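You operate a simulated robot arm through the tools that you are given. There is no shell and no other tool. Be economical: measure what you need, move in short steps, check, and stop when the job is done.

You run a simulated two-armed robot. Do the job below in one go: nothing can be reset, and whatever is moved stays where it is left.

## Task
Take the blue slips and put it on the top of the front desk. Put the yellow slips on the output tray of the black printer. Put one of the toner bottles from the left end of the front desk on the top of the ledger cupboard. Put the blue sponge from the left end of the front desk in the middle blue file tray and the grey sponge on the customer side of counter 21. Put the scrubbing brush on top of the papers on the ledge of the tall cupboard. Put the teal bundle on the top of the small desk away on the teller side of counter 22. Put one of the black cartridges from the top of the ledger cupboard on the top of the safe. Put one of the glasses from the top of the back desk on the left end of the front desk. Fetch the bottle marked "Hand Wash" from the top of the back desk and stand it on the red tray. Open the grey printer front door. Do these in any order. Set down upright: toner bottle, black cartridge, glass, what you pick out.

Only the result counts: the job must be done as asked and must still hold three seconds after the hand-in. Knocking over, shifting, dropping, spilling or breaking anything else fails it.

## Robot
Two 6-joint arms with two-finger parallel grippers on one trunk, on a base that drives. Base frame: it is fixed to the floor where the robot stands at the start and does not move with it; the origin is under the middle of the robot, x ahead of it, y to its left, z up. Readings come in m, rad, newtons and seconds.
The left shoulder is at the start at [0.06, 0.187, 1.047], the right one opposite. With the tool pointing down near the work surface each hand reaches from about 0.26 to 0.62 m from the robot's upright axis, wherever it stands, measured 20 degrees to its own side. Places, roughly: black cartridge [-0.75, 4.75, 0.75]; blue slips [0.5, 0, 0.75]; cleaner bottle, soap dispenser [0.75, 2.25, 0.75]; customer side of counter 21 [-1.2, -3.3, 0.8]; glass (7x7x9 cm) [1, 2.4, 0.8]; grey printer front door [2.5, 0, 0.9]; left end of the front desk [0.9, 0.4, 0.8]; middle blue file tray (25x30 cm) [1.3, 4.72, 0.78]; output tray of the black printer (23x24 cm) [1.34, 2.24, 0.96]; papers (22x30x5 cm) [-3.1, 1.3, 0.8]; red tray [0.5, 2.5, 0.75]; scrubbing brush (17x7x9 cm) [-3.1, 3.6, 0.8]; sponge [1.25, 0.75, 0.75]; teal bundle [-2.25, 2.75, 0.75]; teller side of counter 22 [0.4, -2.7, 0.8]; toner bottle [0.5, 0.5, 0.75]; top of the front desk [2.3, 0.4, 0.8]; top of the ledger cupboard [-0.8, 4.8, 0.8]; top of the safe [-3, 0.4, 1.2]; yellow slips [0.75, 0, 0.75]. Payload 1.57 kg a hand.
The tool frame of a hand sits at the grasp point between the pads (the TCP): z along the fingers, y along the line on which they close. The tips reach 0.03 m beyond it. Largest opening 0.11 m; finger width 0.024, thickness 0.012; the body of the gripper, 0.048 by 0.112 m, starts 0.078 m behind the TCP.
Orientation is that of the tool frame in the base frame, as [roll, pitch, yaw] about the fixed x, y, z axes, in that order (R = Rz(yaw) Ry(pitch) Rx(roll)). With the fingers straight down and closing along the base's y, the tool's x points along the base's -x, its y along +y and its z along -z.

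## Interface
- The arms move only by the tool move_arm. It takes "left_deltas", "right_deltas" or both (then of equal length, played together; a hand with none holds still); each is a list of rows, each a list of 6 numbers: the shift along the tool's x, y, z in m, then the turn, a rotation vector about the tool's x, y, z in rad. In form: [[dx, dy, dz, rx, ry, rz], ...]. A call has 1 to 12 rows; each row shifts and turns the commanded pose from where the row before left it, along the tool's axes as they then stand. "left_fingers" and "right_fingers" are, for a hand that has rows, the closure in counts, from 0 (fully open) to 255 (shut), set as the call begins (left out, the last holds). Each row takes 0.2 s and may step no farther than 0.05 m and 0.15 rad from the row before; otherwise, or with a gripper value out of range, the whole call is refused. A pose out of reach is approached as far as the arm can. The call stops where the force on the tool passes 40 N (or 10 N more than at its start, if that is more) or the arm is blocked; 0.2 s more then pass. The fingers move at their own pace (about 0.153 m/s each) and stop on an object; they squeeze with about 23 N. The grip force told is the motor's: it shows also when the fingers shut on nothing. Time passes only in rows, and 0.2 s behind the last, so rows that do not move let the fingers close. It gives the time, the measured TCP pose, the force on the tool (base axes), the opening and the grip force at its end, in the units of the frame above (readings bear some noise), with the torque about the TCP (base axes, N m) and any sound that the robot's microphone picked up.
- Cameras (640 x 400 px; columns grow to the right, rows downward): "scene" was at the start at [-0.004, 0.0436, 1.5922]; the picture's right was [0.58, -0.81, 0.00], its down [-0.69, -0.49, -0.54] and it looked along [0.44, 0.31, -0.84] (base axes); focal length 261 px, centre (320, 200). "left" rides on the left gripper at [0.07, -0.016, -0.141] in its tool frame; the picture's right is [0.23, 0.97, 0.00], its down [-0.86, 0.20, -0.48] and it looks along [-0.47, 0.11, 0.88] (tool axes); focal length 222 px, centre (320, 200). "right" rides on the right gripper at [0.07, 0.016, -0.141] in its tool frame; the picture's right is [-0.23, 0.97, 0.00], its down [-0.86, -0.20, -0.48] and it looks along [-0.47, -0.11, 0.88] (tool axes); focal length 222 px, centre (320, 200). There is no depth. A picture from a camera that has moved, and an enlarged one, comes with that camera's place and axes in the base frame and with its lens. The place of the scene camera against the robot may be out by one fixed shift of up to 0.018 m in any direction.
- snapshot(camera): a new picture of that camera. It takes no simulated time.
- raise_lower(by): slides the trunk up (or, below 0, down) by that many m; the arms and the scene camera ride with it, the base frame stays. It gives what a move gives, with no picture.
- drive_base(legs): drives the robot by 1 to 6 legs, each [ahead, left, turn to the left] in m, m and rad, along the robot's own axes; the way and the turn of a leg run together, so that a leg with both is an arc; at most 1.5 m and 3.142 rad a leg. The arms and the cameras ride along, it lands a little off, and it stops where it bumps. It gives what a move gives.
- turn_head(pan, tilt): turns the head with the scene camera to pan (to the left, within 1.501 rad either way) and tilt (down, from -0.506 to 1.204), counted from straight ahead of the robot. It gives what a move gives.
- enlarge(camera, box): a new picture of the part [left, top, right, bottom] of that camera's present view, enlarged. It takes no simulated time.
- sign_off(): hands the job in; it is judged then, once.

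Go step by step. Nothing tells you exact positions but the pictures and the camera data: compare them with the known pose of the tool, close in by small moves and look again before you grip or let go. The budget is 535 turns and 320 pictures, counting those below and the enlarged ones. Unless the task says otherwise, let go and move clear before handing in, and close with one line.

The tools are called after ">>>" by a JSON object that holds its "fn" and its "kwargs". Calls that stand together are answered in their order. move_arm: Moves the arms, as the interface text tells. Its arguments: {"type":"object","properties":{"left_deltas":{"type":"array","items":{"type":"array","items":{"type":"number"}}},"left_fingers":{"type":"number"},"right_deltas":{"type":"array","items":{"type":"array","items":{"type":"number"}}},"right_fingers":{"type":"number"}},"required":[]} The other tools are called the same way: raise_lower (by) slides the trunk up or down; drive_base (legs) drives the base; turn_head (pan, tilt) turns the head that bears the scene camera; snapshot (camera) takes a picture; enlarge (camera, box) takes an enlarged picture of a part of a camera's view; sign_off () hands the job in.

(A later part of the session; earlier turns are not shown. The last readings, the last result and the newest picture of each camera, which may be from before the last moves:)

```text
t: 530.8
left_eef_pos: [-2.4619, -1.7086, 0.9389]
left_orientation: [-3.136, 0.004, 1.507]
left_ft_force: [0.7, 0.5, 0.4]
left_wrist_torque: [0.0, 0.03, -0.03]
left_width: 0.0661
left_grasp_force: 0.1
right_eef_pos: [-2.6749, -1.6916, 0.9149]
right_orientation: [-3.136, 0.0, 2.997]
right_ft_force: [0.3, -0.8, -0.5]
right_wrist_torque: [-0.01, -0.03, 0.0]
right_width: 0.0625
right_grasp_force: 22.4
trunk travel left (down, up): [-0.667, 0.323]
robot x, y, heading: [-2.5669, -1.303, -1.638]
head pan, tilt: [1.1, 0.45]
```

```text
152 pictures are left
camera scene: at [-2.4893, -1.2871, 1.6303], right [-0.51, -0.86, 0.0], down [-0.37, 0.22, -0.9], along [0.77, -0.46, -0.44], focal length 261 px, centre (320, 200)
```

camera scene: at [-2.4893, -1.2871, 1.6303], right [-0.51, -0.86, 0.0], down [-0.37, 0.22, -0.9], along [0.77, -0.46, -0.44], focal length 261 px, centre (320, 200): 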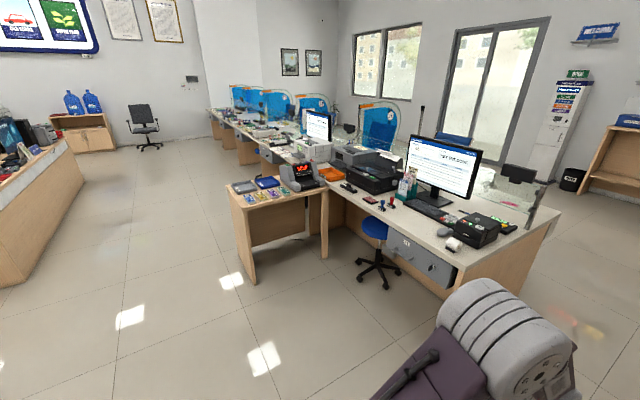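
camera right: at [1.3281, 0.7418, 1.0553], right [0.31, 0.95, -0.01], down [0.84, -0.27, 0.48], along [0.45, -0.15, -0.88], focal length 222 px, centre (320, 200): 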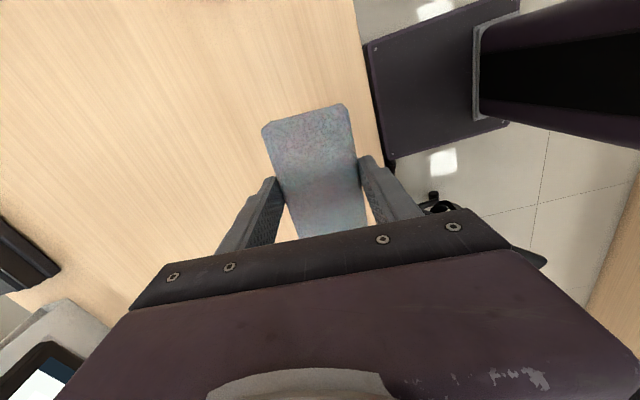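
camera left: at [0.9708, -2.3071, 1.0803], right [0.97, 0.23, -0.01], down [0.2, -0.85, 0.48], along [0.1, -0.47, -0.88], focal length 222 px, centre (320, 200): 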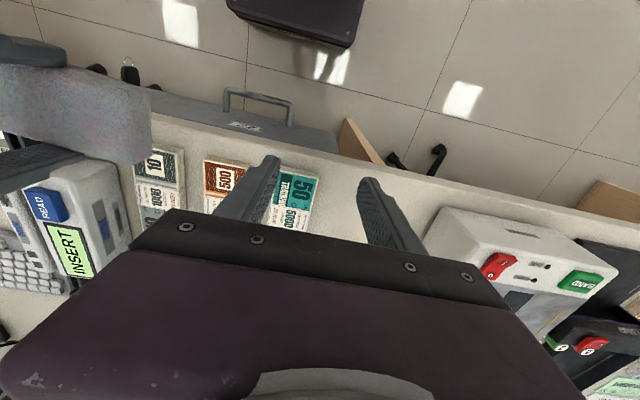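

Something blocked the base on its right; look that way.

>>> {"fn": "turn_head", "kwargs": {"pan": -1.2, "tilt": 0.7}}

>>> {"fn": "snapshot", "kwargs": {"camera": "scene"}}

```text
t: 532.9
left_eef_pos: [-2.4621, -1.709, 0.9367]
left_orientation: [-3.137, 0.004, 1.507]
left_ft_force: [-0.6, -0.1, -0.4]
left_wrist_torque: [0.04, -0.02, 0.0]
left_width: 0.0656
left_grasp_force: 0.0
right_eef_pos: [-2.6752, -1.6917, 0.9128]
right_orientation: [-3.136, 0.001, 2.996]
right_ft_force: [0.0, 0.2, -0.9]
right_wrist_torque: [0.06, -0.02, 0.01]
right_width: 0.0629
right_grasp_force: 23.2
trunk travel left (down, up): [-0.667, 0.323]
robot x, y, heading: [-2.5731, -1.3026, -1.637]
head pan, tilt: [-1.201, 0.7]
```

```text
151 pictures are left
camera scene: at [-2.6493, -1.2658, 1.6082], right [-0.3, 0.95, 0.0], down [0.61, 0.19, -0.76], along [-0.73, -0.23, -0.64], focal length 261 px, centre (320, 200)
```

scene: 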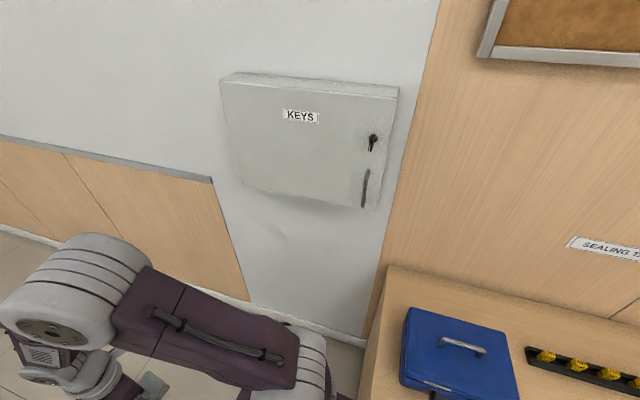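

The base brushed the side table's corner. Ease off to the left, go ahead, then pass the counter end.

>>> {"fn": "drive_base", "kwargs": {"legs": [[0, 0.06, 0], [0.45, 0, 0.067], [0, -0.15, 0], [1.0, 0, 0]]}}

>>> {"fn": "turn_head", "kwargs": {"pan": 0.9, "tilt": 0.45}}

>>> {"fn": "snapshot", "kwargs": {"camera": "scene"}}

```text
t: 541.9
left_eef_pos: [-2.5488, -3.1452, 0.9374]
left_orientation: [-3.136, 0.005, 1.558]
left_ft_force: [0.0, 0.1, 0.9]
left_wrist_torque: [0.01, -0.02, 0.0]
left_width: 0.0662
left_grasp_force: 0.0
right_eef_pos: [-2.7621, -3.1383, 0.9136]
right_orientation: [-3.133, 0.0, 3.048]
right_ft_force: [0.0, -0.4, 0.2]
right_wrist_torque: [0.0, 0.0, 0.05]
right_width: 0.0628
right_grasp_force: 23.1
trunk travel left (down, up): [-0.667, 0.323]
robot x, y, heading: [-2.6782, -2.7459, -1.58]
head pan, tilt: [-1.201, 0.7]
```

```text
t: 543.9
left_eef_pos: [-2.5482, -3.1452, 0.9387]
left_orientation: [-3.136, 0.003, 1.557]
left_ft_force: [0.4, -0.1, 0.1]
left_wrist_torque: [0.02, 0.02, -0.02]
left_width: 0.0659
left_grasp_force: 0.0
right_eef_pos: [-2.7616, -3.1378, 0.9139]
right_orientation: [-3.136, 0.001, 3.047]
right_ft_force: [-0.9, 0.4, -0.3]
right_wrist_torque: [-0.01, -0.02, 0.02]
right_width: 0.0627
right_grasp_force: 23.4
trunk travel left (down, up): [-0.667, 0.323]
robot x, y, heading: [-2.6803, -2.746, -1.583]
head pan, tilt: [0.901, 0.45]
```

```text
150 pictures are left
camera scene: at [-2.6066, -2.7401, 1.6303], right [-0.63, -0.77, 0.0], down [-0.34, 0.28, -0.9], along [0.7, -0.57, -0.44], focal length 261 px, centre (320, 200)
```

scene: 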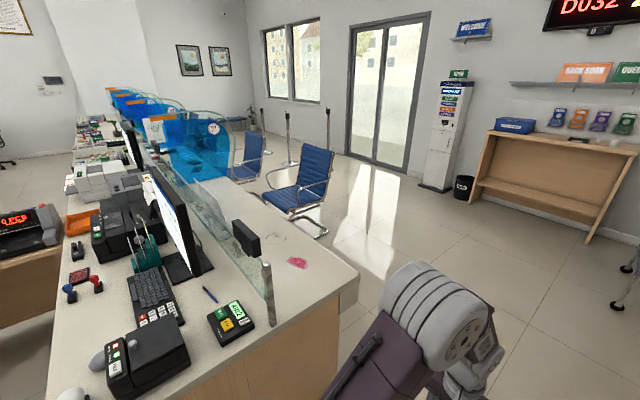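

The customer side is a strip beyond the glass; a blue chair stands at about (-0.6, -4.1). I go round to (-1.65, -4.05) and face the counter.

>>> {"fn": "drive_base", "kwargs": {"legs": [[1.35, 0, 0], [0, 0, 3.14], [0, -1.0, 0.01]]}}

>>> {"fn": "turn_head", "kwargs": {"pan": 0.0, "tilt": 0.6}}

>>> {"fn": "snapshot", "kwargs": {"camera": "scene"}}

```text
t: 562.7
left_eef_pos: [-1.7979, -3.7101, 0.938]
left_orientation: [-3.137, 0.004, -1.598]
left_ft_force: [0.6, 0.3, -0.2]
left_wrist_torque: [-0.01, -0.03, -0.02]
left_width: 0.066
left_grasp_force: 0.1
right_eef_pos: [-1.5843, -3.7205, 0.9138]
right_orientation: [-3.136, -0.002, -0.109]
right_ft_force: [-0.1, 0.7, -1.2]
right_wrist_torque: [0.0, 0.0, 0.01]
right_width: 0.0629
right_grasp_force: 22.8
trunk travel left (down, up): [-0.667, 0.323]
robot x, y, heading: [-1.674, -4.1121, 1.54]
head pan, tilt: [0.901, 0.45]
```

```text
t: 563.9
left_eef_pos: [-1.7984, -3.7115, 0.9381]
left_orientation: [-3.135, 0.003, -1.6]
left_ft_force: [0.8, -0.1, -0.2]
left_wrist_torque: [0.02, 0.01, 0.03]
left_width: 0.0658
left_grasp_force: 0.0
right_eef_pos: [-1.5853, -3.7212, 0.9138]
right_orientation: [-3.137, -0.001, -0.107]
right_ft_force: [0.8, -0.1, -0.7]
right_wrist_torque: [0.01, 0.02, -0.02]
right_width: 0.0626
right_grasp_force: 23.6
trunk travel left (down, up): [-0.667, 0.323]
robot x, y, heading: [-1.6723, -4.1103, 1.541]
head pan, tilt: [0.0, 0.6]
```

```text
149 pictures are left
camera scene: at [-1.6732, -4.0807, 1.6168], right [1.0, -0.03, 0.0], down [-0.02, -0.56, -0.83], along [0.02, 0.82, -0.56], focal length 261 px, centre (320, 200)
```

scene: 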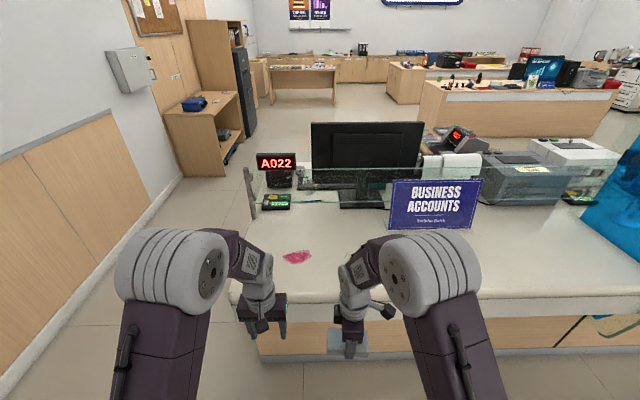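

>>> {"fn": "drive_base", "kwargs": {"legs": [[0, -0.18, 0.03], [0.28, 0, 0]]}}

>>> {"fn": "move_arm", "kwargs": {"right_deltas": [[0, -0.04, 0, 0, 0, 0], [0, -0.04, 0, 0, 0, 0], [0, -0.02, 0.03, 0, 0, 0]]}}

>>> {"fn": "snapshot", "kwargs": {"camera": "right"}}

>>> {"fn": "snapshot", "kwargs": {"camera": "scene"}}

```text
t: 567.0
left_eef_pos: [-1.6278, -3.4374, 0.9386]
left_orientation: [-3.135, 0.004, -1.572]
left_ft_force: [0.1, 0.8, 0.3]
left_wrist_torque: [-0.02, -0.01, 0.02]
left_width: 0.0661
left_grasp_force: 0.1
right_eef_pos: [-1.4144, -3.4436, 0.9136]
right_orientation: [-3.135, 0.0, -0.082]
right_ft_force: [0.0, -0.8, 0.0]
right_wrist_torque: [0.01, 0.02, -0.03]
right_width: 0.0631
right_grasp_force: 23.0
trunk travel left (down, up): [-0.667, 0.323]
robot x, y, heading: [-1.4922, -3.8335, 1.565]
head pan, tilt: [0.0, 0.6]
```

```text
t: 567.8
left_eef_pos: [-1.6276, -3.4364, 0.9376]
left_orientation: [-3.136, 0.001, -1.573]
left_ft_force: [-0.5, 0.8, 0.4]
left_wrist_torque: [-0.02, -0.02, 0.04]
left_width: 0.066
left_grasp_force: 0.0
right_eef_pos: [-1.405, -3.3392, 0.8846]
right_orientation: [-3.137, -0.001, -0.08]
right_ft_force: [0.3, 0.8, -0.3]
right_wrist_torque: [-0.03, -0.01, 0.03]
right_width: 0.063
right_grasp_force: 23.0
trunk travel left (down, up): [-0.667, 0.323]
robot x, y, heading: [-1.4931, -3.8387, 1.57]
head pan, tilt: [0.0, 0.6]
```

```text
148 pictures are left
camera right: at [-1.3372, -3.3641, 1.0258], right [-0.3, -0.95, 0.0], down [-0.84, 0.27, 0.48], along [-0.45, 0.15, -0.88], focal length 222 px, centre (320, 200)
```

right: 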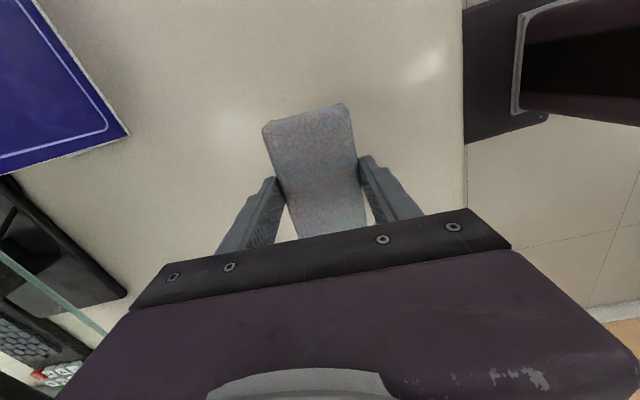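

```text
147 pictures are left
camera scene: at [-1.4935, -3.8027, 1.6168], right [1.0, 0.0, 0.0], down [0.0, -0.57, -0.82], along [0.0, 0.82, -0.57], focal length 261 px, centre (320, 200)
```

scene: 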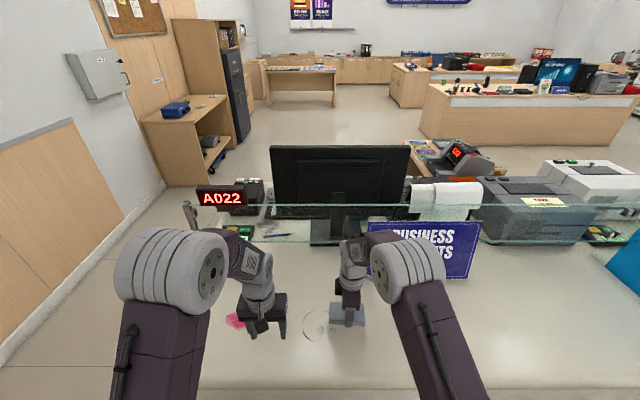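

>>> {"fn": "move_arm", "kwargs": {"right_deltas": [[0.025, 0, 0.03, 0, 0, 0], [0, 0, 0.022, 0, 0, 0]]}}

>>> {"fn": "move_arm", "kwargs": {"right_deltas": [[0, 0, 0.005, 0, 0, 0]]}}

```text
t: 568.4
left_eef_pos: [-1.6284, -3.4373, 0.9381]
left_orientation: [-3.137, 0.001, -1.574]
left_ft_force: [-0.6, -0.2, -0.3]
left_wrist_torque: [-0.03, -0.01, -0.02]
left_width: 0.066
left_grasp_force: 0.1
right_eef_pos: [-1.3811, -3.3427, 0.8325]
right_orientation: [-3.134, -0.001, -0.081]
right_ft_force: [-0.7, 0.8, 0.3]
right_wrist_torque: [-0.01, 0.01, 0.01]
right_width: 0.0627
right_grasp_force: 23.2
trunk travel left (down, up): [-0.667, 0.323]
robot x, y, heading: [-1.4926, -3.8348, 1.567]
head pan, tilt: [0.0, 0.6]
```

```text
t: 568.8
left_eef_pos: [-1.6281, -3.4373, 0.9384]
left_orientation: [-3.138, 0.002, -1.573]
left_ft_force: [-0.5, -0.6, -0.1]
left_wrist_torque: [0.02, -0.04, -0.01]
left_width: 0.066
left_grasp_force: 0.1
right_eef_pos: [-1.3803, -3.3433, 0.8262]
right_orientation: [-3.137, -0.002, -0.081]
right_ft_force: [-0.2, -0.2, -0.3]
right_wrist_torque: [0.0, 0.0, -0.02]
right_width: 0.0627
right_grasp_force: 22.7
trunk travel left (down, up): [-0.667, 0.323]
robot x, y, heading: [-1.4963, -3.8375, 1.572]
head pan, tilt: [0.0, 0.6]
```

>>> {"fn": "move_arm", "kwargs": {"right_deltas": [[0, 0, 0.004, 0, 0, 0]]}}

>>> {"fn": "move_arm", "kwargs": {"right_deltas": [[0, 0, 0.002, 0, 0, 0]]}}

```text
t: 569.2
left_eef_pos: [-1.627, -3.4386, 0.9373]
left_orientation: [-3.136, 0.001, -1.572]
left_ft_force: [0.7, -0.3, 0.0]
left_wrist_torque: [0.0, -0.01, 0.0]
left_width: 0.0657
left_grasp_force: 0.1
right_eef_pos: [-1.3819, -3.3437, 0.8245]
right_orientation: [-3.137, 0.001, -0.081]
right_ft_force: [-0.4, 0.0, 0.1]
right_wrist_torque: [-0.03, 0.02, 0.01]
right_width: 0.0629
right_grasp_force: 22.6
trunk travel left (down, up): [-0.667, 0.323]
robot x, y, heading: [-1.4912, -3.8386, 1.571]
head pan, tilt: [0.0, 0.6]
```

```text
t: 569.6
left_eef_pos: [-1.6283, -3.4378, 0.9391]
left_orientation: [-3.136, 0.003, -1.574]
left_ft_force: [-0.1, -0.5, -0.4]
left_wrist_torque: [0.04, -0.01, 0.03]
left_width: 0.0662
left_grasp_force: 0.2
right_eef_pos: [-1.38, -3.3439, 0.8215]
right_orientation: [-3.132, 0.0, -0.081]
right_ft_force: [0.5, 1.0, 5.7]
right_wrist_torque: [-0.14, 0.11, 0.05]
right_width: 0.0629
right_grasp_force: 23.1
trunk travel left (down, up): [-0.667, 0.323]
robot x, y, heading: [-1.4901, -3.8337, 1.571]
head pan, tilt: [0.0, 0.6]
```

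Contact. Release and rise, pull back.

>>> {"fn": "move_arm", "kwargs": {"right_deltas": [[0, 0, 0, 0, 0, 0], [0, 0, 0, 0, 0, 0], [0, 0, -0.02, 0, 0, 0], [0, 0, -0.04, 0, 0, 0], [0, 0.02, -0.03, 0, 0, 0], [0, 0.04, 0, 0, 0, 0], [0, 0.04, 0, 0, 0, 0]], "right_fingers": 40}}

>>> {"fn": "drive_base", "kwargs": {"legs": [[-0.3, 0, 0]]}}

>>> {"fn": "snapshot", "kwargs": {"camera": "scene"}}

```text
t: 571.2
left_eef_pos: [-1.6289, -3.4383, 0.9385]
left_orientation: [-3.138, 0.003, -1.574]
left_ft_force: [-0.3, -0.3, 0.2]
left_wrist_torque: [0.02, 0.03, -0.01]
left_width: 0.0661
left_grasp_force: 0.1
right_eef_pos: [-1.3896, -3.4469, 0.9093]
right_orientation: [-3.133, 0.0, -0.081]
right_ft_force: [0.0, -0.3, -0.2]
right_wrist_torque: [0.0, 0.0, 0.0]
right_width: 0.0928
right_grasp_force: 0.1
trunk travel left (down, up): [-0.667, 0.323]
robot x, y, heading: [-1.4928, -3.8395, 1.57]
head pan, tilt: [0.0, 0.6]
```

```text
t: 573.2
left_eef_pos: [-1.628, -3.736, 0.9376]
left_orientation: [-3.138, 0.0, -1.574]
left_ft_force: [1.2, -0.4, 0.4]
left_wrist_torque: [-0.01, 0.01, -0.02]
left_width: 0.0661
left_grasp_force: 0.1
right_eef_pos: [-1.3892, -3.7432, 0.9091]
right_orientation: [-3.137, 0.0, -0.081]
right_ft_force: [0.9, -0.8, 0.1]
right_wrist_torque: [-0.02, 0.04, 0.0]
right_width: 0.0927
right_grasp_force: 0.0
trunk travel left (down, up): [-0.667, 0.323]
robot x, y, heading: [-1.4915, -4.1351, 1.565]
head pan, tilt: [0.0, 0.6]
```

```text
146 pictures are left
camera scene: at [-1.4943, -4.1022, 1.6167], right [1.0, 0.0, 0.0], down [0.0, -0.57, -0.82], along [0.0, 0.82, -0.57], focal length 261 px, centre (320, 200)
```

scene: 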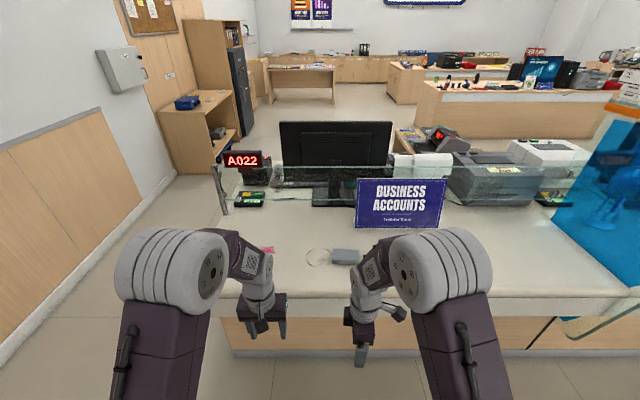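

Grey sponge is on the customer side of counter 21. Now drive back round to the front desk for the grey printer's door.

>>> {"fn": "drive_base", "kwargs": {"legs": [[0, 1.2, 0.005], [1.3, 0, 0], [1.0, 0, 0], [0, -0.9, 0], [1.05, 0, 0]]}}

>>> {"fn": "drive_base", "kwargs": {"legs": [[0, -1.45, 0], [0, -1.45, 0], [0, -1.3, 0]]}}

>>> {"fn": "turn_head", "kwargs": {"pan": 0.0, "tilt": 0.6}}

>>> {"fn": "snapshot", "kwargs": {"camera": "scene"}}

```text
t: 599.7
left_eef_pos: [-2.0277, -0.3467, 0.938]
left_orientation: [-3.136, 0.004, -1.537]
left_ft_force: [0.5, -0.1, -0.6]
left_wrist_torque: [-0.01, 0.03, 0.0]
left_width: 0.0658
left_grasp_force: 0.1
right_eef_pos: [-1.7895, -0.3462, 0.9099]
right_orientation: [-3.135, 0.0, -0.047]
right_ft_force: [0.3, -0.3, -0.8]
right_wrist_torque: [0.01, 0.01, 0.0]
right_width: 0.0926
right_grasp_force: 0.1
trunk travel left (down, up): [-0.667, 0.323]
robot x, y, heading: [-1.8812, -0.7392, 1.601]
head pan, tilt: [0.0, 0.6]
```

```text
t: 619.7
left_eef_pos: [2.1642, -0.3361, 0.9388]
left_orientation: [-3.137, 0.004, -1.605]
left_ft_force: [-0.1, 0.4, 0.4]
left_wrist_torque: [0.02, 0.01, 0.03]
left_width: 0.0658
left_grasp_force: 0.0
right_eef_pos: [2.4034, -0.3507, 0.9083]
right_orientation: [-3.135, 0.0, -0.112]
right_ft_force: [0.0, -1.3, 0.0]
right_wrist_torque: [0.01, 0.0, -0.02]
right_width: 0.0929
right_grasp_force: 0.1
trunk travel left (down, up): [-0.667, 0.323]
robot x, y, heading: [2.2877, -0.739, 1.535]
head pan, tilt: [0.0, 0.6]
```

```text
t: 620.3
left_eef_pos: [2.1665, -0.3358, 0.9373]
left_orientation: [-3.134, 0.004, -1.604]
left_ft_force: [-0.1, 0.4, -0.7]
left_wrist_torque: [-0.01, -0.02, 0.01]
left_width: 0.066
left_grasp_force: 0.1
right_eef_pos: [2.4045, -0.3504, 0.9098]
right_orientation: [-3.136, 0.0, -0.115]
right_ft_force: [0.1, 0.0, -0.1]
right_wrist_torque: [0.0, 0.02, 0.01]
right_width: 0.0927
right_grasp_force: 0.0
trunk travel left (down, up): [-0.667, 0.323]
robot x, y, heading: [2.2868, -0.7399, 1.537]
head pan, tilt: [0.0, 0.6]
```

```text
145 pictures are left
camera scene: at [2.2882, -0.7064, 1.6168], right [1.0, -0.03, 0.0], down [-0.02, -0.56, -0.83], along [0.03, 0.82, -0.56], focal length 261 px, centre (320, 200)
```

scene: 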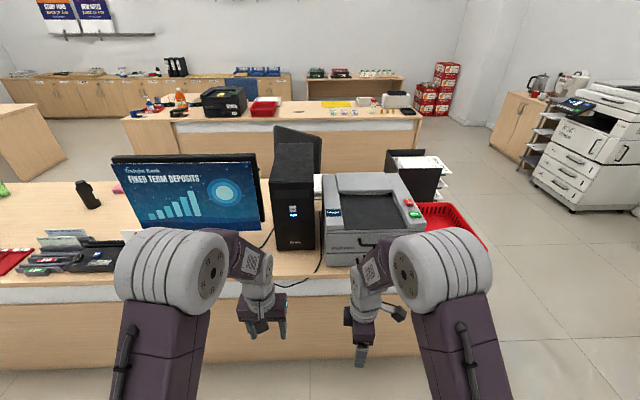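

>>> {"fn": "enlarge", "kwargs": {"camera": "scene", "box": [260, 140, 460, 290]}}

```text
2.67 times, centred on (360, 215) of scene
camera zoom: at [2.2882, -0.7064, 1.6168], right [1.0, -0.03, 0.0], down [-0.02, -0.56, -0.83], along [0.03, 0.82, -0.56], focal length 697 px, centre (213, 160)
```

zoom: 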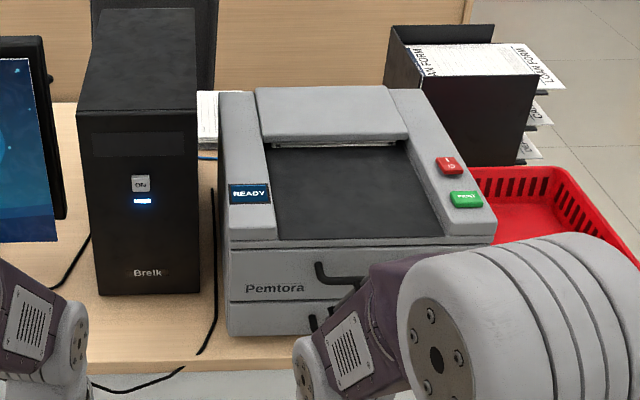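

The grey printer faces −y with two handles: the upper panel is the front door. Move the right arm aside and look at the front closely.

>>> {"fn": "move_arm", "kwargs": {"right_deltas": [[0.03, 0.03, 0, 0, 0, 0], [0.04, 0, 0, 0, 0, 0], [0.04, 0, 0, 0, 0, 0], [0.04, 0, 0, 0, 0, 0]]}}

>>> {"fn": "drive_base", "kwargs": {"legs": [[0, -0.12, 0.035]]}}

>>> {"fn": "turn_head", "kwargs": {"pan": 0.0, "tilt": 0.75}}

>>> {"fn": "snapshot", "kwargs": {"camera": "scene"}}

>>> {"fn": "enlarge", "kwargs": {"camera": "scene", "box": [260, 130, 420, 250]}}

```text
t: 621.3
left_eef_pos: [2.1656, -0.3354, 0.9379]
left_orientation: [-3.138, 0.004, -1.603]
left_ft_force: [0.5, 0.2, 0.6]
left_wrist_torque: [-0.01, 0.0, 0.01]
left_width: 0.0661
left_grasp_force: 0.0
right_eef_pos: [2.5526, -0.3982, 0.9095]
right_orientation: [-3.134, -0.001, -0.113]
right_ft_force: [-0.5, -0.5, -0.6]
right_wrist_torque: [0.02, 0.01, -0.01]
right_width: 0.0925
right_grasp_force: 0.0
trunk travel left (down, up): [-0.667, 0.323]
robot x, y, heading: [2.284, -0.7402, 1.542]
head pan, tilt: [0.0, 0.6]
```

```text
t: 622.6
left_eef_pos: [2.272, -0.3426, 0.9373]
left_orientation: [-3.138, 0.003, -1.572]
left_ft_force: [0.7, -0.4, -0.5]
left_wrist_torque: [-0.01, 0.03, 0.02]
left_width: 0.0659
left_grasp_force: 0.1
right_eef_pos: [2.6598, -0.3901, 0.9094]
right_orientation: [-3.134, -0.002, -0.079]
right_ft_force: [0.3, -0.6, -0.1]
right_wrist_torque: [0.0, 0.01, 0.02]
right_width: 0.093
right_grasp_force: 0.1
trunk travel left (down, up): [-0.667, 0.323]
robot x, y, heading: [2.408, -0.7403, 1.569]
head pan, tilt: [0.0, 0.6]
```

```text
t: 623.3
left_eef_pos: [2.2725, -0.3422, 0.9381]
left_orientation: [-3.138, 0.003, -1.57]
left_ft_force: [0.0, -0.4, 0.4]
left_wrist_torque: [-0.01, 0.01, -0.04]
left_width: 0.066
left_grasp_force: 0.0
right_eef_pos: [2.661, -0.3894, 0.9092]
right_orientation: [-3.136, 0.0, -0.08]
right_ft_force: [-0.3, 0.1, -0.1]
right_wrist_torque: [0.02, 0.03, -0.02]
right_width: 0.0928
right_grasp_force: 0.0
trunk travel left (down, up): [-0.667, 0.323]
robot x, y, heading: [2.4127, -0.7396, 1.572]
head pan, tilt: [0.0, 0.75]
```

```text
143 pictures are left
camera scene: at [2.4087, -0.7139, 1.6039], right [1.0, 0.0, 0.0], down [0.0, -0.68, -0.73], along [0.0, 0.73, -0.68], focal length 261 px, centre (320, 200)
```

scene: 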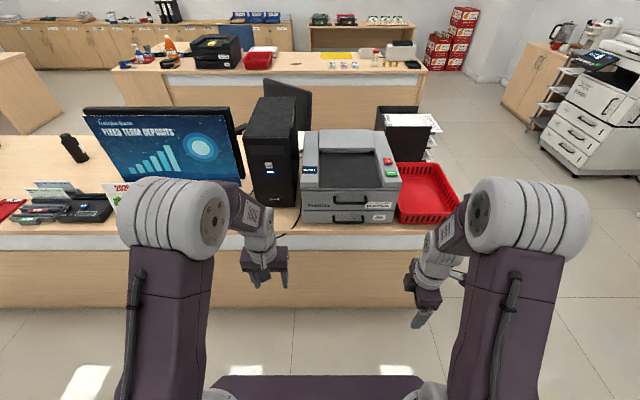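

```text
3.33 times, centred on (340, 190) of scene
camera zoom: at [2.4087, -0.7139, 1.6039], right [1.0, 0.0, 0.0], down [0.0, -0.68, -0.73], along [0.0, 0.73, -0.68], focal length 871 px, centre (253, 233)
```

zoom: 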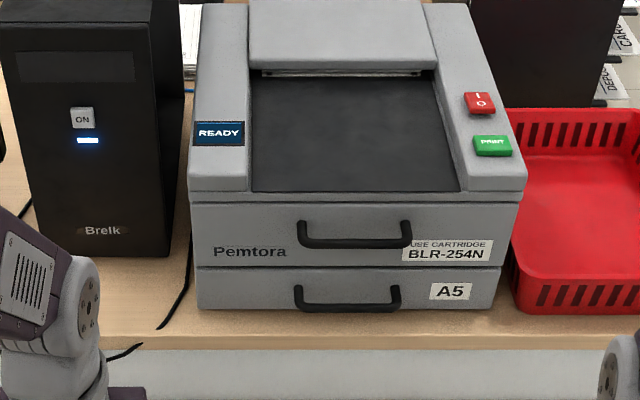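

The door's handle bar spans x≈2.46–2.59 at about y 0.00, z 0.92; the hinge is likely at the panel's bottom. I drive up and use the left wrist camera to measure it better.

>>> {"fn": "move_arm", "kwargs": {"right_deltas": [[0, 0, -0.03, 0, 0, -0.08], [0, 0, -0.04, 0, 0, 0], [0, 0, -0.03, 0, 0, 0]], "right_fingers": 181}}

>>> {"fn": "drive_base", "kwargs": {"legs": [[0.15, 0.035, 0]]}}

>>> {"fn": "snapshot", "kwargs": {"camera": "left"}}

>>> {"fn": "snapshot", "kwargs": {"camera": "right"}}

```text
t: 624.1
left_eef_pos: [2.2728, -0.3428, 0.9383]
left_orientation: [-3.136, 0.004, -1.569]
left_ft_force: [0.1, -0.2, 1.0]
left_wrist_torque: [0.01, 0.05, 0.01]
left_width: 0.0661
left_grasp_force: 0.1
right_eef_pos: [2.6608, -0.3916, 1.0086]
right_orientation: [-3.136, -0.003, 0.001]
right_ft_force: [-0.6, 0.2, 0.1]
right_wrist_torque: [0.02, 0.0, -0.03]
right_width: 0.0318
right_grasp_force: 0.0
trunk travel left (down, up): [-0.667, 0.323]
robot x, y, heading: [2.4036, -0.7384, 1.569]
head pan, tilt: [0.0, 0.75]
```

```text
t: 625.4
left_eef_pos: [2.2384, -0.1942, 0.9371]
left_orientation: [-3.136, 0.004, -1.573]
left_ft_force: [0.1, -0.4, -0.3]
left_wrist_torque: [-0.01, 0.02, 0.01]
left_width: 0.066
left_grasp_force: 0.0
right_eef_pos: [2.627, -0.2436, 1.0077]
right_orientation: [-3.133, -0.001, -0.001]
right_ft_force: [0.2, -0.4, -0.3]
right_wrist_torque: [-0.01, -0.02, 0.03]
right_width: 0.0319
right_grasp_force: 0.0
trunk travel left (down, up): [-0.667, 0.323]
robot x, y, heading: [2.3722, -0.5926, 1.564]
head pan, tilt: [0.0, 0.75]
```

```text
141 pictures are left
camera left: at [2.2554, -0.2638, 1.0804], right [-0.97, -0.23, -0.01], down [-0.2, 0.85, 0.48], along [-0.1, 0.47, -0.88], focal length 222 px, centre (320, 200)
```

left: 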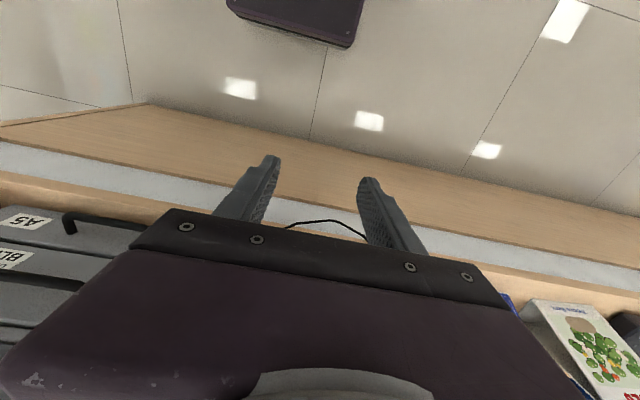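

```text
140 pictures are left
camera right: at [2.6968, -0.2627, 1.1504], right [-0.23, -0.97, -0.01], down [-0.86, 0.2, 0.48], along [-0.47, 0.12, -0.88], focal length 222 px, centre (320, 200)
```

right: 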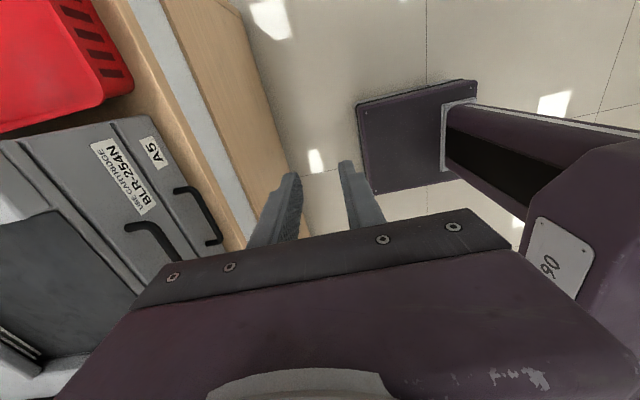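

>>> {"fn": "move_arm", "kwargs": {"right_deltas": [[0, -0.03, 0, 0, 0, 0], [0, -0.04, 0, 0, 0, 0], [-0.02, -0.04, 0, 0, 0, 0]]}}

>>> {"fn": "snapshot", "kwargs": {"camera": "right"}}

```text
t: 626.2
left_eef_pos: [2.2379, -0.1918, 0.9365]
left_orientation: [-3.136, 0.004, -1.572]
left_ft_force: [0.6, 0.5, -0.1]
left_wrist_torque: [0.0, 0.0, -0.02]
left_width: 0.0659
left_grasp_force: 0.1
right_eef_pos: [2.6085, -0.1316, 1.0094]
right_orientation: [-3.135, -0.002, -0.002]
right_ft_force: [0.1, 0.8, 0.7]
right_wrist_torque: [-0.03, 0.03, 0.03]
right_width: 0.032
right_grasp_force: 0.0
trunk travel left (down, up): [-0.667, 0.323]
robot x, y, heading: [2.3738, -0.5951, 1.57]
head pan, tilt: [0.0, 0.75]
```

```text
139 pictures are left
camera right: at [2.6779, -0.1502, 1.1509], right [-0.23, -0.97, 0.0], down [-0.86, 0.2, 0.48], along [-0.46, 0.11, -0.88], focal length 222 px, centre (320, 200)
```

right: 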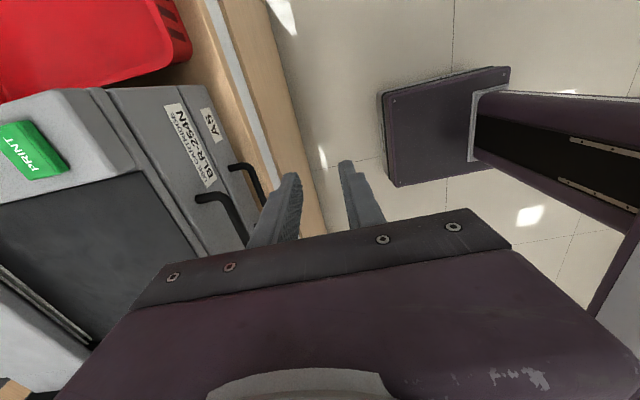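

Triangulating from two views: bar about y −0.007, z 0.912, door face y≈0.018. I move the hand closer beside the bar for a finer look.

>>> {"fn": "move_arm", "kwargs": {"right_deltas": [[0.01, -0.04, 0, 0, 0, 0], [0.01, -0.04, 0.01, 0, 0, 0], [0, -0.015, 0.03, 0, 0, 0]], "right_fingers": 204}}

>>> {"fn": "snapshot", "kwargs": {"camera": "right"}}

>>> {"fn": "enlarge", "kwargs": {"camera": "right", "box": [220, 100, 420, 240]}}

```text
t: 627.0
left_eef_pos: [2.2397, -0.1925, 0.9377]
left_orientation: [-3.135, 0.003, -1.572]
left_ft_force: [-0.3, 0.5, 0.0]
left_wrist_torque: [0.0, -0.05, 0.02]
left_width: 0.066
left_grasp_force: 0.0
right_eef_pos: [2.6299, -0.0377, 0.9704]
right_orientation: [-3.136, -0.001, 0.0]
right_ft_force: [-0.2, 0.0, 0.2]
right_wrist_torque: [0.01, -0.02, -0.03]
right_width: 0.0218
right_grasp_force: 0.0
trunk travel left (down, up): [-0.667, 0.323]
robot x, y, heading: [2.3745, -0.5959, 1.569]
head pan, tilt: [0.0, 0.75]
```

```text
138 pictures are left
camera right: at [2.6995, -0.0562, 1.1124], right [-0.23, -0.97, -0.01], down [-0.86, 0.2, 0.48], along [-0.47, 0.11, -0.88], focal length 222 px, centre (320, 200)
```

right: 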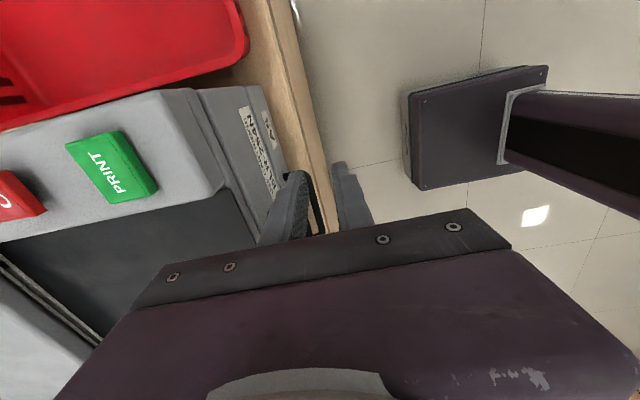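

```text
2.86 times, centred on (320, 170) of right
camera zoom: at [2.6995, -0.0562, 1.1124], right [-0.23, -0.97, -0.01], down [-0.86, 0.2, 0.48], along [-0.47, 0.11, -0.88], focal length 635 px, centre (320, 286)
```

zoom: 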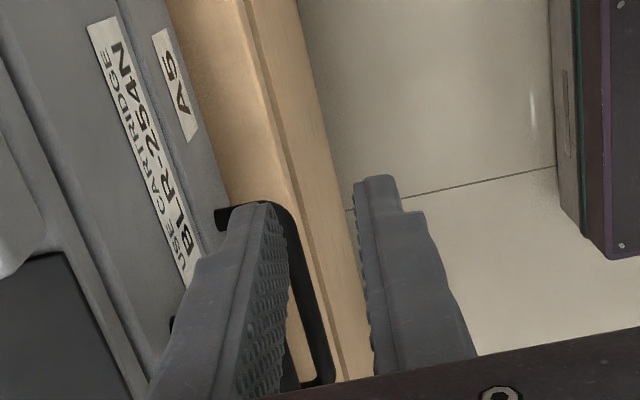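

>>> {"fn": "move_arm", "kwargs": {"right_deltas": [[0, 0.045, -0.01, 0, 0, 0], [0, 0.045, -0.01, 0, 0, 0]]}}

>>> {"fn": "enlarge", "kwargs": {"camera": "right", "box": [120, 100, 320, 240]}}

>>> {"fn": "move_arm", "kwargs": {"right_deltas": [[0, 0.045, 0.03, 0, 0, 0], [0, 0.045, 0.03, 0, 0, 0], [0, 0.02, 0.04, 0, 0, 0]]}}

>>> {"fn": "enlarge", "kwargs": {"camera": "right", "box": [60, 130, 320, 310]}}

```text
t: 627.6
left_eef_pos: [2.2381, -0.1937, 0.9387]
left_orientation: [-3.136, 0.005, -1.573]
left_ft_force: [0.7, 0.3, 0.0]
left_wrist_torque: [0.01, -0.01, 0.04]
left_width: 0.066
left_grasp_force: 0.2
right_eef_pos: [2.6272, -0.1295, 0.9887]
right_orientation: [-3.134, -0.001, 0.0]
right_ft_force: [0.1, -0.8, -0.1]
right_wrist_torque: [0.0, 0.01, -0.03]
right_width: 0.0219
right_grasp_force: 0.1
trunk travel left (down, up): [-0.667, 0.323]
robot x, y, heading: [2.3727, -0.5907, 1.569]
head pan, tilt: [0.0, 0.75]
```

```text
2.86 times, centred on (220, 170) of right
camera zoom: at [2.6973, -0.1478, 1.1304], right [-0.23, -0.97, -0.01], down [-0.86, 0.2, 0.48], along [-0.46, 0.12, -0.88], focal length 635 px, centre (606, 286)
```

zoom: 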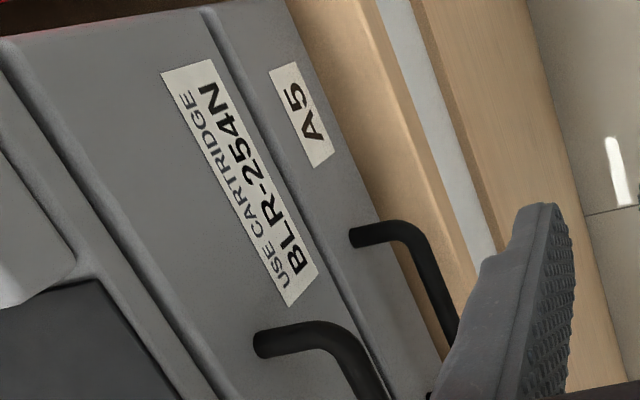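

```text
refused: row 1 steps farther than a row can; nothing moved
```

```text
2.22 times, centred on (190, 220) of right
camera zoom: at [2.6973, -0.1478, 1.1304], right [-0.23, -0.97, -0.01], down [-0.86, 0.2, 0.48], along [-0.46, 0.12, -0.88], focal length 494 px, centre (609, 156)
```

zoom: 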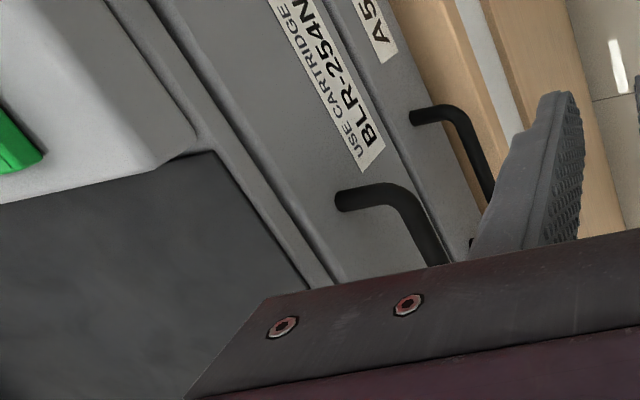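

I'll probe gently: closed fingers in front of the bar, advancing in small steps until contact, to find the bar's exact y.

>>> {"fn": "move_arm", "kwargs": {"right_deltas": [[-0.04, 0, 0, 0, 0, 0], [-0.04, -0.01, 0.02, 0, 0, 0], [-0.017, -0.03, 0.03, 0, 0, 0], [0, 0, 0.007, 0, 0, 0]], "right_fingers": 255}}

>>> {"fn": "move_arm", "kwargs": {"right_deltas": [[0, -0.015, 0, 0, 0, 0], [0, -0.01, 0, 0, 0, 0]]}}

>>> {"fn": "enlarge", "kwargs": {"camera": "scene", "box": [290, 150, 450, 270]}}

```text
t: 628.6
left_eef_pos: [2.2393, -0.1945, 0.9387]
left_orientation: [-3.135, 0.004, -1.572]
left_ft_force: [-0.8, -0.1, 0.2]
left_wrist_torque: [0.02, -0.01, -0.01]
left_width: 0.0658
left_grasp_force: 0.2
right_eef_pos: [2.5295, -0.0881, 0.9328]
right_orientation: [-3.133, -0.002, -0.001]
right_ft_force: [0.0, -1.0, 0.8]
right_wrist_torque: [0.03, -0.03, 0.02]
right_width: 0.0
right_grasp_force: 21.3
trunk travel left (down, up): [-0.667, 0.323]
robot x, y, heading: [2.3735, -0.588, 1.568]
head pan, tilt: [0.0, 0.75]
```

```text
t: 629.2
left_eef_pos: [2.2382, -0.1925, 0.939]
left_orientation: [-3.136, 0.004, -1.572]
left_ft_force: [-0.5, -0.1, -0.8]
left_wrist_torque: [0.02, -0.01, 0.02]
left_width: 0.0659
left_grasp_force: 0.0
right_eef_pos: [2.5302, -0.0629, 0.9326]
right_orientation: [-3.136, -0.002, -0.002]
right_ft_force: [-0.2, -0.6, 0.1]
right_wrist_torque: [-0.06, -0.02, 0.0]
right_width: 0.0002
right_grasp_force: 21.1
trunk travel left (down, up): [-0.667, 0.323]
robot x, y, heading: [2.3749, -0.5884, 1.568]
head pan, tilt: [0.0, 0.75]
```

```text
3.33 times, centred on (370, 210) of scene
camera zoom: at [2.3728, -0.5658, 1.6039], right [1.0, 0.0, 0.0], down [0.0, -0.68, -0.73], along [0.0, 0.73, -0.68], focal length 871 px, centre (153, 167)
```

zoom: 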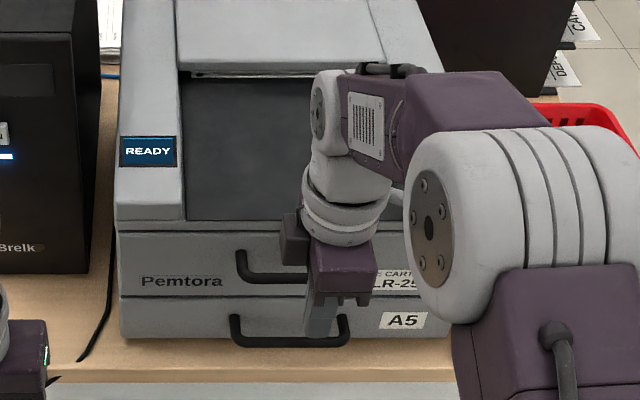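

>>> {"fn": "move_arm", "kwargs": {"right_deltas": [[0, -0.012, 0, 0, 0, 0], [0, -0.008, 0, 0, 0, 0]]}}

>>> {"fn": "move_arm", "kwargs": {"right_deltas": [[0, -0.004, 0, 0, 0, 0]]}}

>>> {"fn": "move_arm", "kwargs": {"right_deltas": [[0, -0.004, 0, 0, 0, 0]]}}

>>> {"fn": "move_arm", "kwargs": {"right_deltas": [[0, -0.003, 0, 0, 0, 0]]}}

```text
t: 629.8
left_eef_pos: [2.2385, -0.1942, 0.9377]
left_orientation: [-3.136, 0.003, -1.574]
left_ft_force: [-0.6, -0.5, 0.3]
left_wrist_torque: [0.01, -0.04, 0.0]
left_width: 0.066
left_grasp_force: 0.1
right_eef_pos: [2.5304, -0.0435, 0.9315]
right_orientation: [-3.137, -0.002, -0.001]
right_ft_force: [0.2, 0.1, 0.9]
right_wrist_torque: [0.05, 0.02, -0.02]
right_width: 0.0004
right_grasp_force: 21.7
trunk travel left (down, up): [-0.667, 0.323]
robot x, y, heading: [2.3752, -0.5898, 1.572]
head pan, tilt: [0.0, 0.75]
```

```text
t: 630.2
left_eef_pos: [2.2388, -0.1921, 0.9383]
left_orientation: [-3.134, 0.003, -1.573]
left_ft_force: [-0.1, 1.4, 0.3]
left_wrist_torque: [0.0, -0.02, 0.02]
left_width: 0.0658
left_grasp_force: 0.0
right_eef_pos: [2.5299, -0.0387, 0.9329]
right_orientation: [-3.134, -0.001, 0.001]
right_ft_force: [0.0, -0.8, 0.2]
right_wrist_torque: [-0.03, 0.03, 0.03]
right_width: 0.0
right_grasp_force: 20.8
trunk travel left (down, up): [-0.667, 0.323]
robot x, y, heading: [2.3755, -0.5929, 1.568]
head pan, tilt: [0.0, 0.75]
```

```text
t: 630.6
left_eef_pos: [2.2387, -0.1934, 0.9383]
left_orientation: [-3.136, 0.004, -1.572]
left_ft_force: [0.0, 0.1, -0.5]
left_wrist_torque: [-0.03, -0.03, -0.01]
left_width: 0.0661
left_grasp_force: 0.0
right_eef_pos: [2.5299, -0.0356, 0.9333]
right_orientation: [-3.138, -0.002, -0.001]
right_ft_force: [0.0, -0.6, 0.6]
right_wrist_torque: [-0.02, 0.01, 0.02]
right_width: 0.0002
right_grasp_force: 21.4
trunk travel left (down, up): [-0.667, 0.323]
robot x, y, heading: [2.3701, -0.5886, 1.571]
head pan, tilt: [0.0, 0.75]
```

```text
t: 631.0
left_eef_pos: [2.2382, -0.1932, 0.9383]
left_orientation: [-3.136, 0.004, -1.573]
left_ft_force: [0.3, 0.0, -0.3]
left_wrist_torque: [-0.01, 0.01, 0.01]
left_width: 0.066
left_grasp_force: 0.0
right_eef_pos: [2.5299, -0.0312, 0.9328]
right_orientation: [-3.136, -0.003, 0.001]
right_ft_force: [0.2, -0.9, -0.6]
right_wrist_torque: [0.01, -0.03, -0.01]
right_width: 0.0
right_grasp_force: 21.4
trunk travel left (down, up): [-0.667, 0.323]
robot x, y, heading: [2.3725, -0.5883, 1.572]
head pan, tilt: [0.0, 0.75]
```

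>>> {"fn": "move_arm", "kwargs": {"right_deltas": [[0, -0.003, 0, 0, 0, 0]]}}

>>> {"fn": "move_arm", "kwargs": {"right_deltas": [[0, -0.003, 0, 0, 0, 0]]}}

>>> {"fn": "move_arm", "kwargs": {"right_deltas": [[0, -0.003, 0, 0, 0, 0]]}}

>>> {"fn": "snapshot", "kwargs": {"camera": "right"}}

```text
t: 631.4
left_eef_pos: [2.2388, -0.1937, 0.9368]
left_orientation: [-3.136, 0.003, -1.573]
left_ft_force: [-0.4, 0.6, 0.6]
left_wrist_torque: [-0.01, 0.0, 0.0]
left_width: 0.0662
left_grasp_force: 0.0
right_eef_pos: [2.5299, -0.0291, 0.9308]
right_orientation: [-3.136, -0.003, 0.001]
right_ft_force: [0.3, 0.0, 0.2]
right_wrist_torque: [-0.01, 0.01, -0.03]
right_width: 0.0
right_grasp_force: 21.5
trunk travel left (down, up): [-0.667, 0.323]
robot x, y, heading: [2.3714, -0.5959, 1.568]
head pan, tilt: [0.0, 0.75]
```

```text
t: 631.8
left_eef_pos: [2.2378, -0.1935, 0.9381]
left_orientation: [-3.137, 0.006, -1.572]
left_ft_force: [-0.3, 0.0, 0.0]
left_wrist_torque: [0.03, 0.03, 0.01]
left_width: 0.0659
left_grasp_force: 0.0
right_eef_pos: [2.5322, -0.0267, 0.9315]
right_orientation: [-3.134, -0.002, -0.001]
right_ft_force: [0.3, -0.9, 0.7]
right_wrist_torque: [-0.02, 0.02, -0.01]
right_width: 0.0002
right_grasp_force: 21.0
trunk travel left (down, up): [-0.667, 0.323]
robot x, y, heading: [2.3732, -0.5914, 1.568]
head pan, tilt: [0.0, 0.75]
```

```text
t: 632.2
left_eef_pos: [2.2389, -0.1927, 0.9376]
left_orientation: [-3.136, 0.004, -1.572]
left_ft_force: [0.1, 0.5, 0.7]
left_wrist_torque: [-0.04, 0.03, -0.03]
left_width: 0.0659
left_grasp_force: 0.1
right_eef_pos: [2.5302, -0.023, 0.9324]
right_orientation: [-3.136, -0.003, -0.002]
right_ft_force: [-0.6, 0.9, 0.0]
right_wrist_torque: [-0.02, 0.03, 0.01]
right_width: 0.0
right_grasp_force: 21.5
trunk travel left (down, up): [-0.667, 0.323]
robot x, y, heading: [2.3756, -0.5935, 1.569]
head pan, tilt: [0.0, 0.75]
```

```text
133 pictures are left
camera right: at [2.6001, -0.0412, 1.0742], right [-0.23, -0.97, -0.01], down [-0.86, 0.2, 0.48], along [-0.46, 0.11, -0.88], focal length 222 px, centre (320, 200)
```

right: 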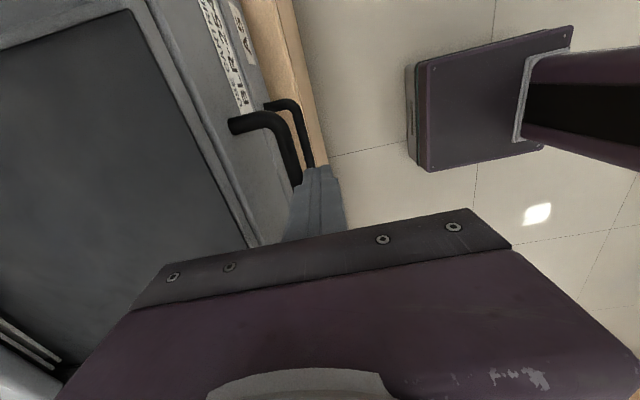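

>>> {"fn": "move_arm", "kwargs": {"right_deltas": [[0, -0.003, 0, 0, 0, 0]]}}

>>> {"fn": "move_arm", "kwargs": {"right_deltas": [[0, -0.002, 0, 0, 0, 0]]}}

>>> {"fn": "move_arm", "kwargs": {"right_deltas": [[0, -0.002, 0, 0, 0, 0]]}}

```text
t: 632.6
left_eef_pos: [2.2384, -0.1944, 0.9376]
left_orientation: [-3.137, 0.003, -1.57]
left_ft_force: [-0.3, -0.2, -0.1]
left_wrist_torque: [-0.01, 0.02, -0.01]
left_width: 0.0662
left_grasp_force: 0.0
right_eef_pos: [2.5299, -0.0202, 0.9324]
right_orientation: [-3.137, -0.002, 0.0]
right_ft_force: [-0.6, -5.4, 0.5]
right_wrist_torque: [-0.07, 0.03, 0.06]
right_width: 0.0001
right_grasp_force: 21.8
trunk travel left (down, up): [-0.667, 0.323]
robot x, y, heading: [2.3739, -0.5921, 1.566]
head pan, tilt: [0.0, 0.75]
```

```text
t: 633.0
left_eef_pos: [2.24, -0.1936, 0.9378]
left_orientation: [-3.136, 0.007, -1.57]
left_ft_force: [-0.4, 0.0, 0.0]
left_wrist_torque: [0.0, -0.02, 0.0]
left_width: 0.066
left_grasp_force: 0.1
right_eef_pos: [2.5307, -0.019, 0.9334]
right_orientation: [-3.139, -0.001, -0.001]
right_ft_force: [-0.4, -11.5, -0.6]
right_wrist_torque: [-0.28, 0.02, 0.15]
right_width: 0.0
right_grasp_force: 21.5
trunk travel left (down, up): [-0.667, 0.323]
robot x, y, heading: [2.3726, -0.5895, 1.566]
head pan, tilt: [0.0, 0.75]
```

```text
t: 633.4
left_eef_pos: [2.2383, -0.1954, 0.9382]
left_orientation: [-3.136, 0.007, -1.574]
left_ft_force: [0.4, 0.3, 0.3]
left_wrist_torque: [0.0, 0.01, 0.03]
left_width: 0.0664
left_grasp_force: 0.0
right_eef_pos: [2.5297, -0.0199, 0.9326]
right_orientation: [-3.139, -0.002, -0.001]
right_ft_force: [-1.0, -23.1, -5.5]
right_wrist_torque: [-0.61, 0.02, 0.17]
right_width: 0.0001
right_grasp_force: 21.2
trunk travel left (down, up): [-0.667, 0.323]
robot x, y, heading: [2.3704, -0.5949, 1.567]
head pan, tilt: [0.0, 0.75]
```

Contact found: bar front face at y≈-0.0085, z≈0.907. Now rise above, set a 26 mm opening and come down straddling the bar.

>>> {"fn": "move_arm", "kwargs": {"right_deltas": [[0, 0.02, 0, 0, 0, 0], [0, 0, -0.04, 0, 0, 0], [0, 0, -0.02, 0, 0, 0], [0, 0, 0, 0, 0, 0]], "right_fingers": 195}}

>>> {"fn": "move_arm", "kwargs": {"right_deltas": [[0, -0.02, 0, 0, 0, 0], [0, -0.015, 0, 0, 0, 0]]}}

```text
t: 634.4
left_eef_pos: [2.2381, -0.1928, 0.9397]
left_orientation: [-3.137, 0.001, -1.573]
left_ft_force: [0.8, -0.4, 0.0]
left_wrist_torque: [-0.02, 0.0, 0.03]
left_width: 0.0662
left_grasp_force: 0.1
right_eef_pos: [2.5295, -0.0348, 0.9933]
right_orientation: [-3.133, -0.002, 0.0]
right_ft_force: [-0.3, 0.0, 0.4]
right_wrist_torque: [0.02, -0.01, -0.02]
right_width: 0.0259
right_grasp_force: 0.1
trunk travel left (down, up): [-0.667, 0.323]
robot x, y, heading: [2.3722, -0.5917, 1.567]
head pan, tilt: [0.0, 0.75]
```

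```text
t: 635.0
left_eef_pos: [2.2383, -0.1915, 0.9377]
left_orientation: [-3.136, 0.004, -1.573]
left_ft_force: [0.2, 0.4, -0.4]
left_wrist_torque: [-0.02, -0.01, -0.01]
left_width: 0.0658
left_grasp_force: 0.0
right_eef_pos: [2.5297, -0.0011, 0.9919]
right_orientation: [-3.137, -0.002, 0.001]
right_ft_force: [-0.1, -0.8, 0.4]
right_wrist_torque: [-0.04, -0.03, 0.0]
right_width: 0.0257
right_grasp_force: 0.1
trunk travel left (down, up): [-0.667, 0.323]
robot x, y, heading: [2.3736, -0.5928, 1.571]
head pan, tilt: [0.0, 0.75]
```

The arm is nearly straight here, so I bring the base 10 cm nearer, keeping the hand back meanwhile.

>>> {"fn": "move_arm", "kwargs": {"right_deltas": [[0, 0.045, 0, 0, 0, 0], [0, 0.045, 0, 0, 0, 0], [0, 0.03, 0, 0, 0, 0]]}}

>>> {"fn": "drive_base", "kwargs": {"legs": [[0.1, 0, 0]]}}

```text
t: 635.8
left_eef_pos: [2.2388, -0.1937, 0.9367]
left_orientation: [-3.136, 0.003, -1.573]
left_ft_force: [-1.0, -0.8, -1.0]
left_wrist_torque: [0.0, 0.03, 0.01]
left_width: 0.066
left_grasp_force: 0.1
right_eef_pos: [2.5293, -0.1228, 0.9932]
right_orientation: [-3.134, 0.0, 0.001]
right_ft_force: [0.4, -0.7, -0.1]
right_wrist_torque: [0.0, 0.01, -0.04]
right_width: 0.0258
right_grasp_force: 0.0
trunk travel left (down, up): [-0.667, 0.323]
robot x, y, heading: [2.3759, -0.5894, 1.568]
head pan, tilt: [0.0, 0.75]
```

```text
t: 637.0
left_eef_pos: [2.2383, -0.0942, 0.9377]
left_orientation: [-3.137, 0.005, -1.571]
left_ft_force: [-0.7, -0.3, 0.8]
left_wrist_torque: [0.0, -0.06, -0.02]
left_width: 0.0659
left_grasp_force: 0.0
right_eef_pos: [2.5299, -0.0215, 0.9919]
right_orientation: [-3.135, -0.001, -0.001]
right_ft_force: [0.1, 0.2, 0.0]
right_wrist_torque: [-0.01, 0.01, -0.02]
right_width: 0.026
right_grasp_force: 0.0
trunk travel left (down, up): [-0.667, 0.323]
robot x, y, heading: [2.3752, -0.4927, 1.574]
head pan, tilt: [0.0, 0.75]
```

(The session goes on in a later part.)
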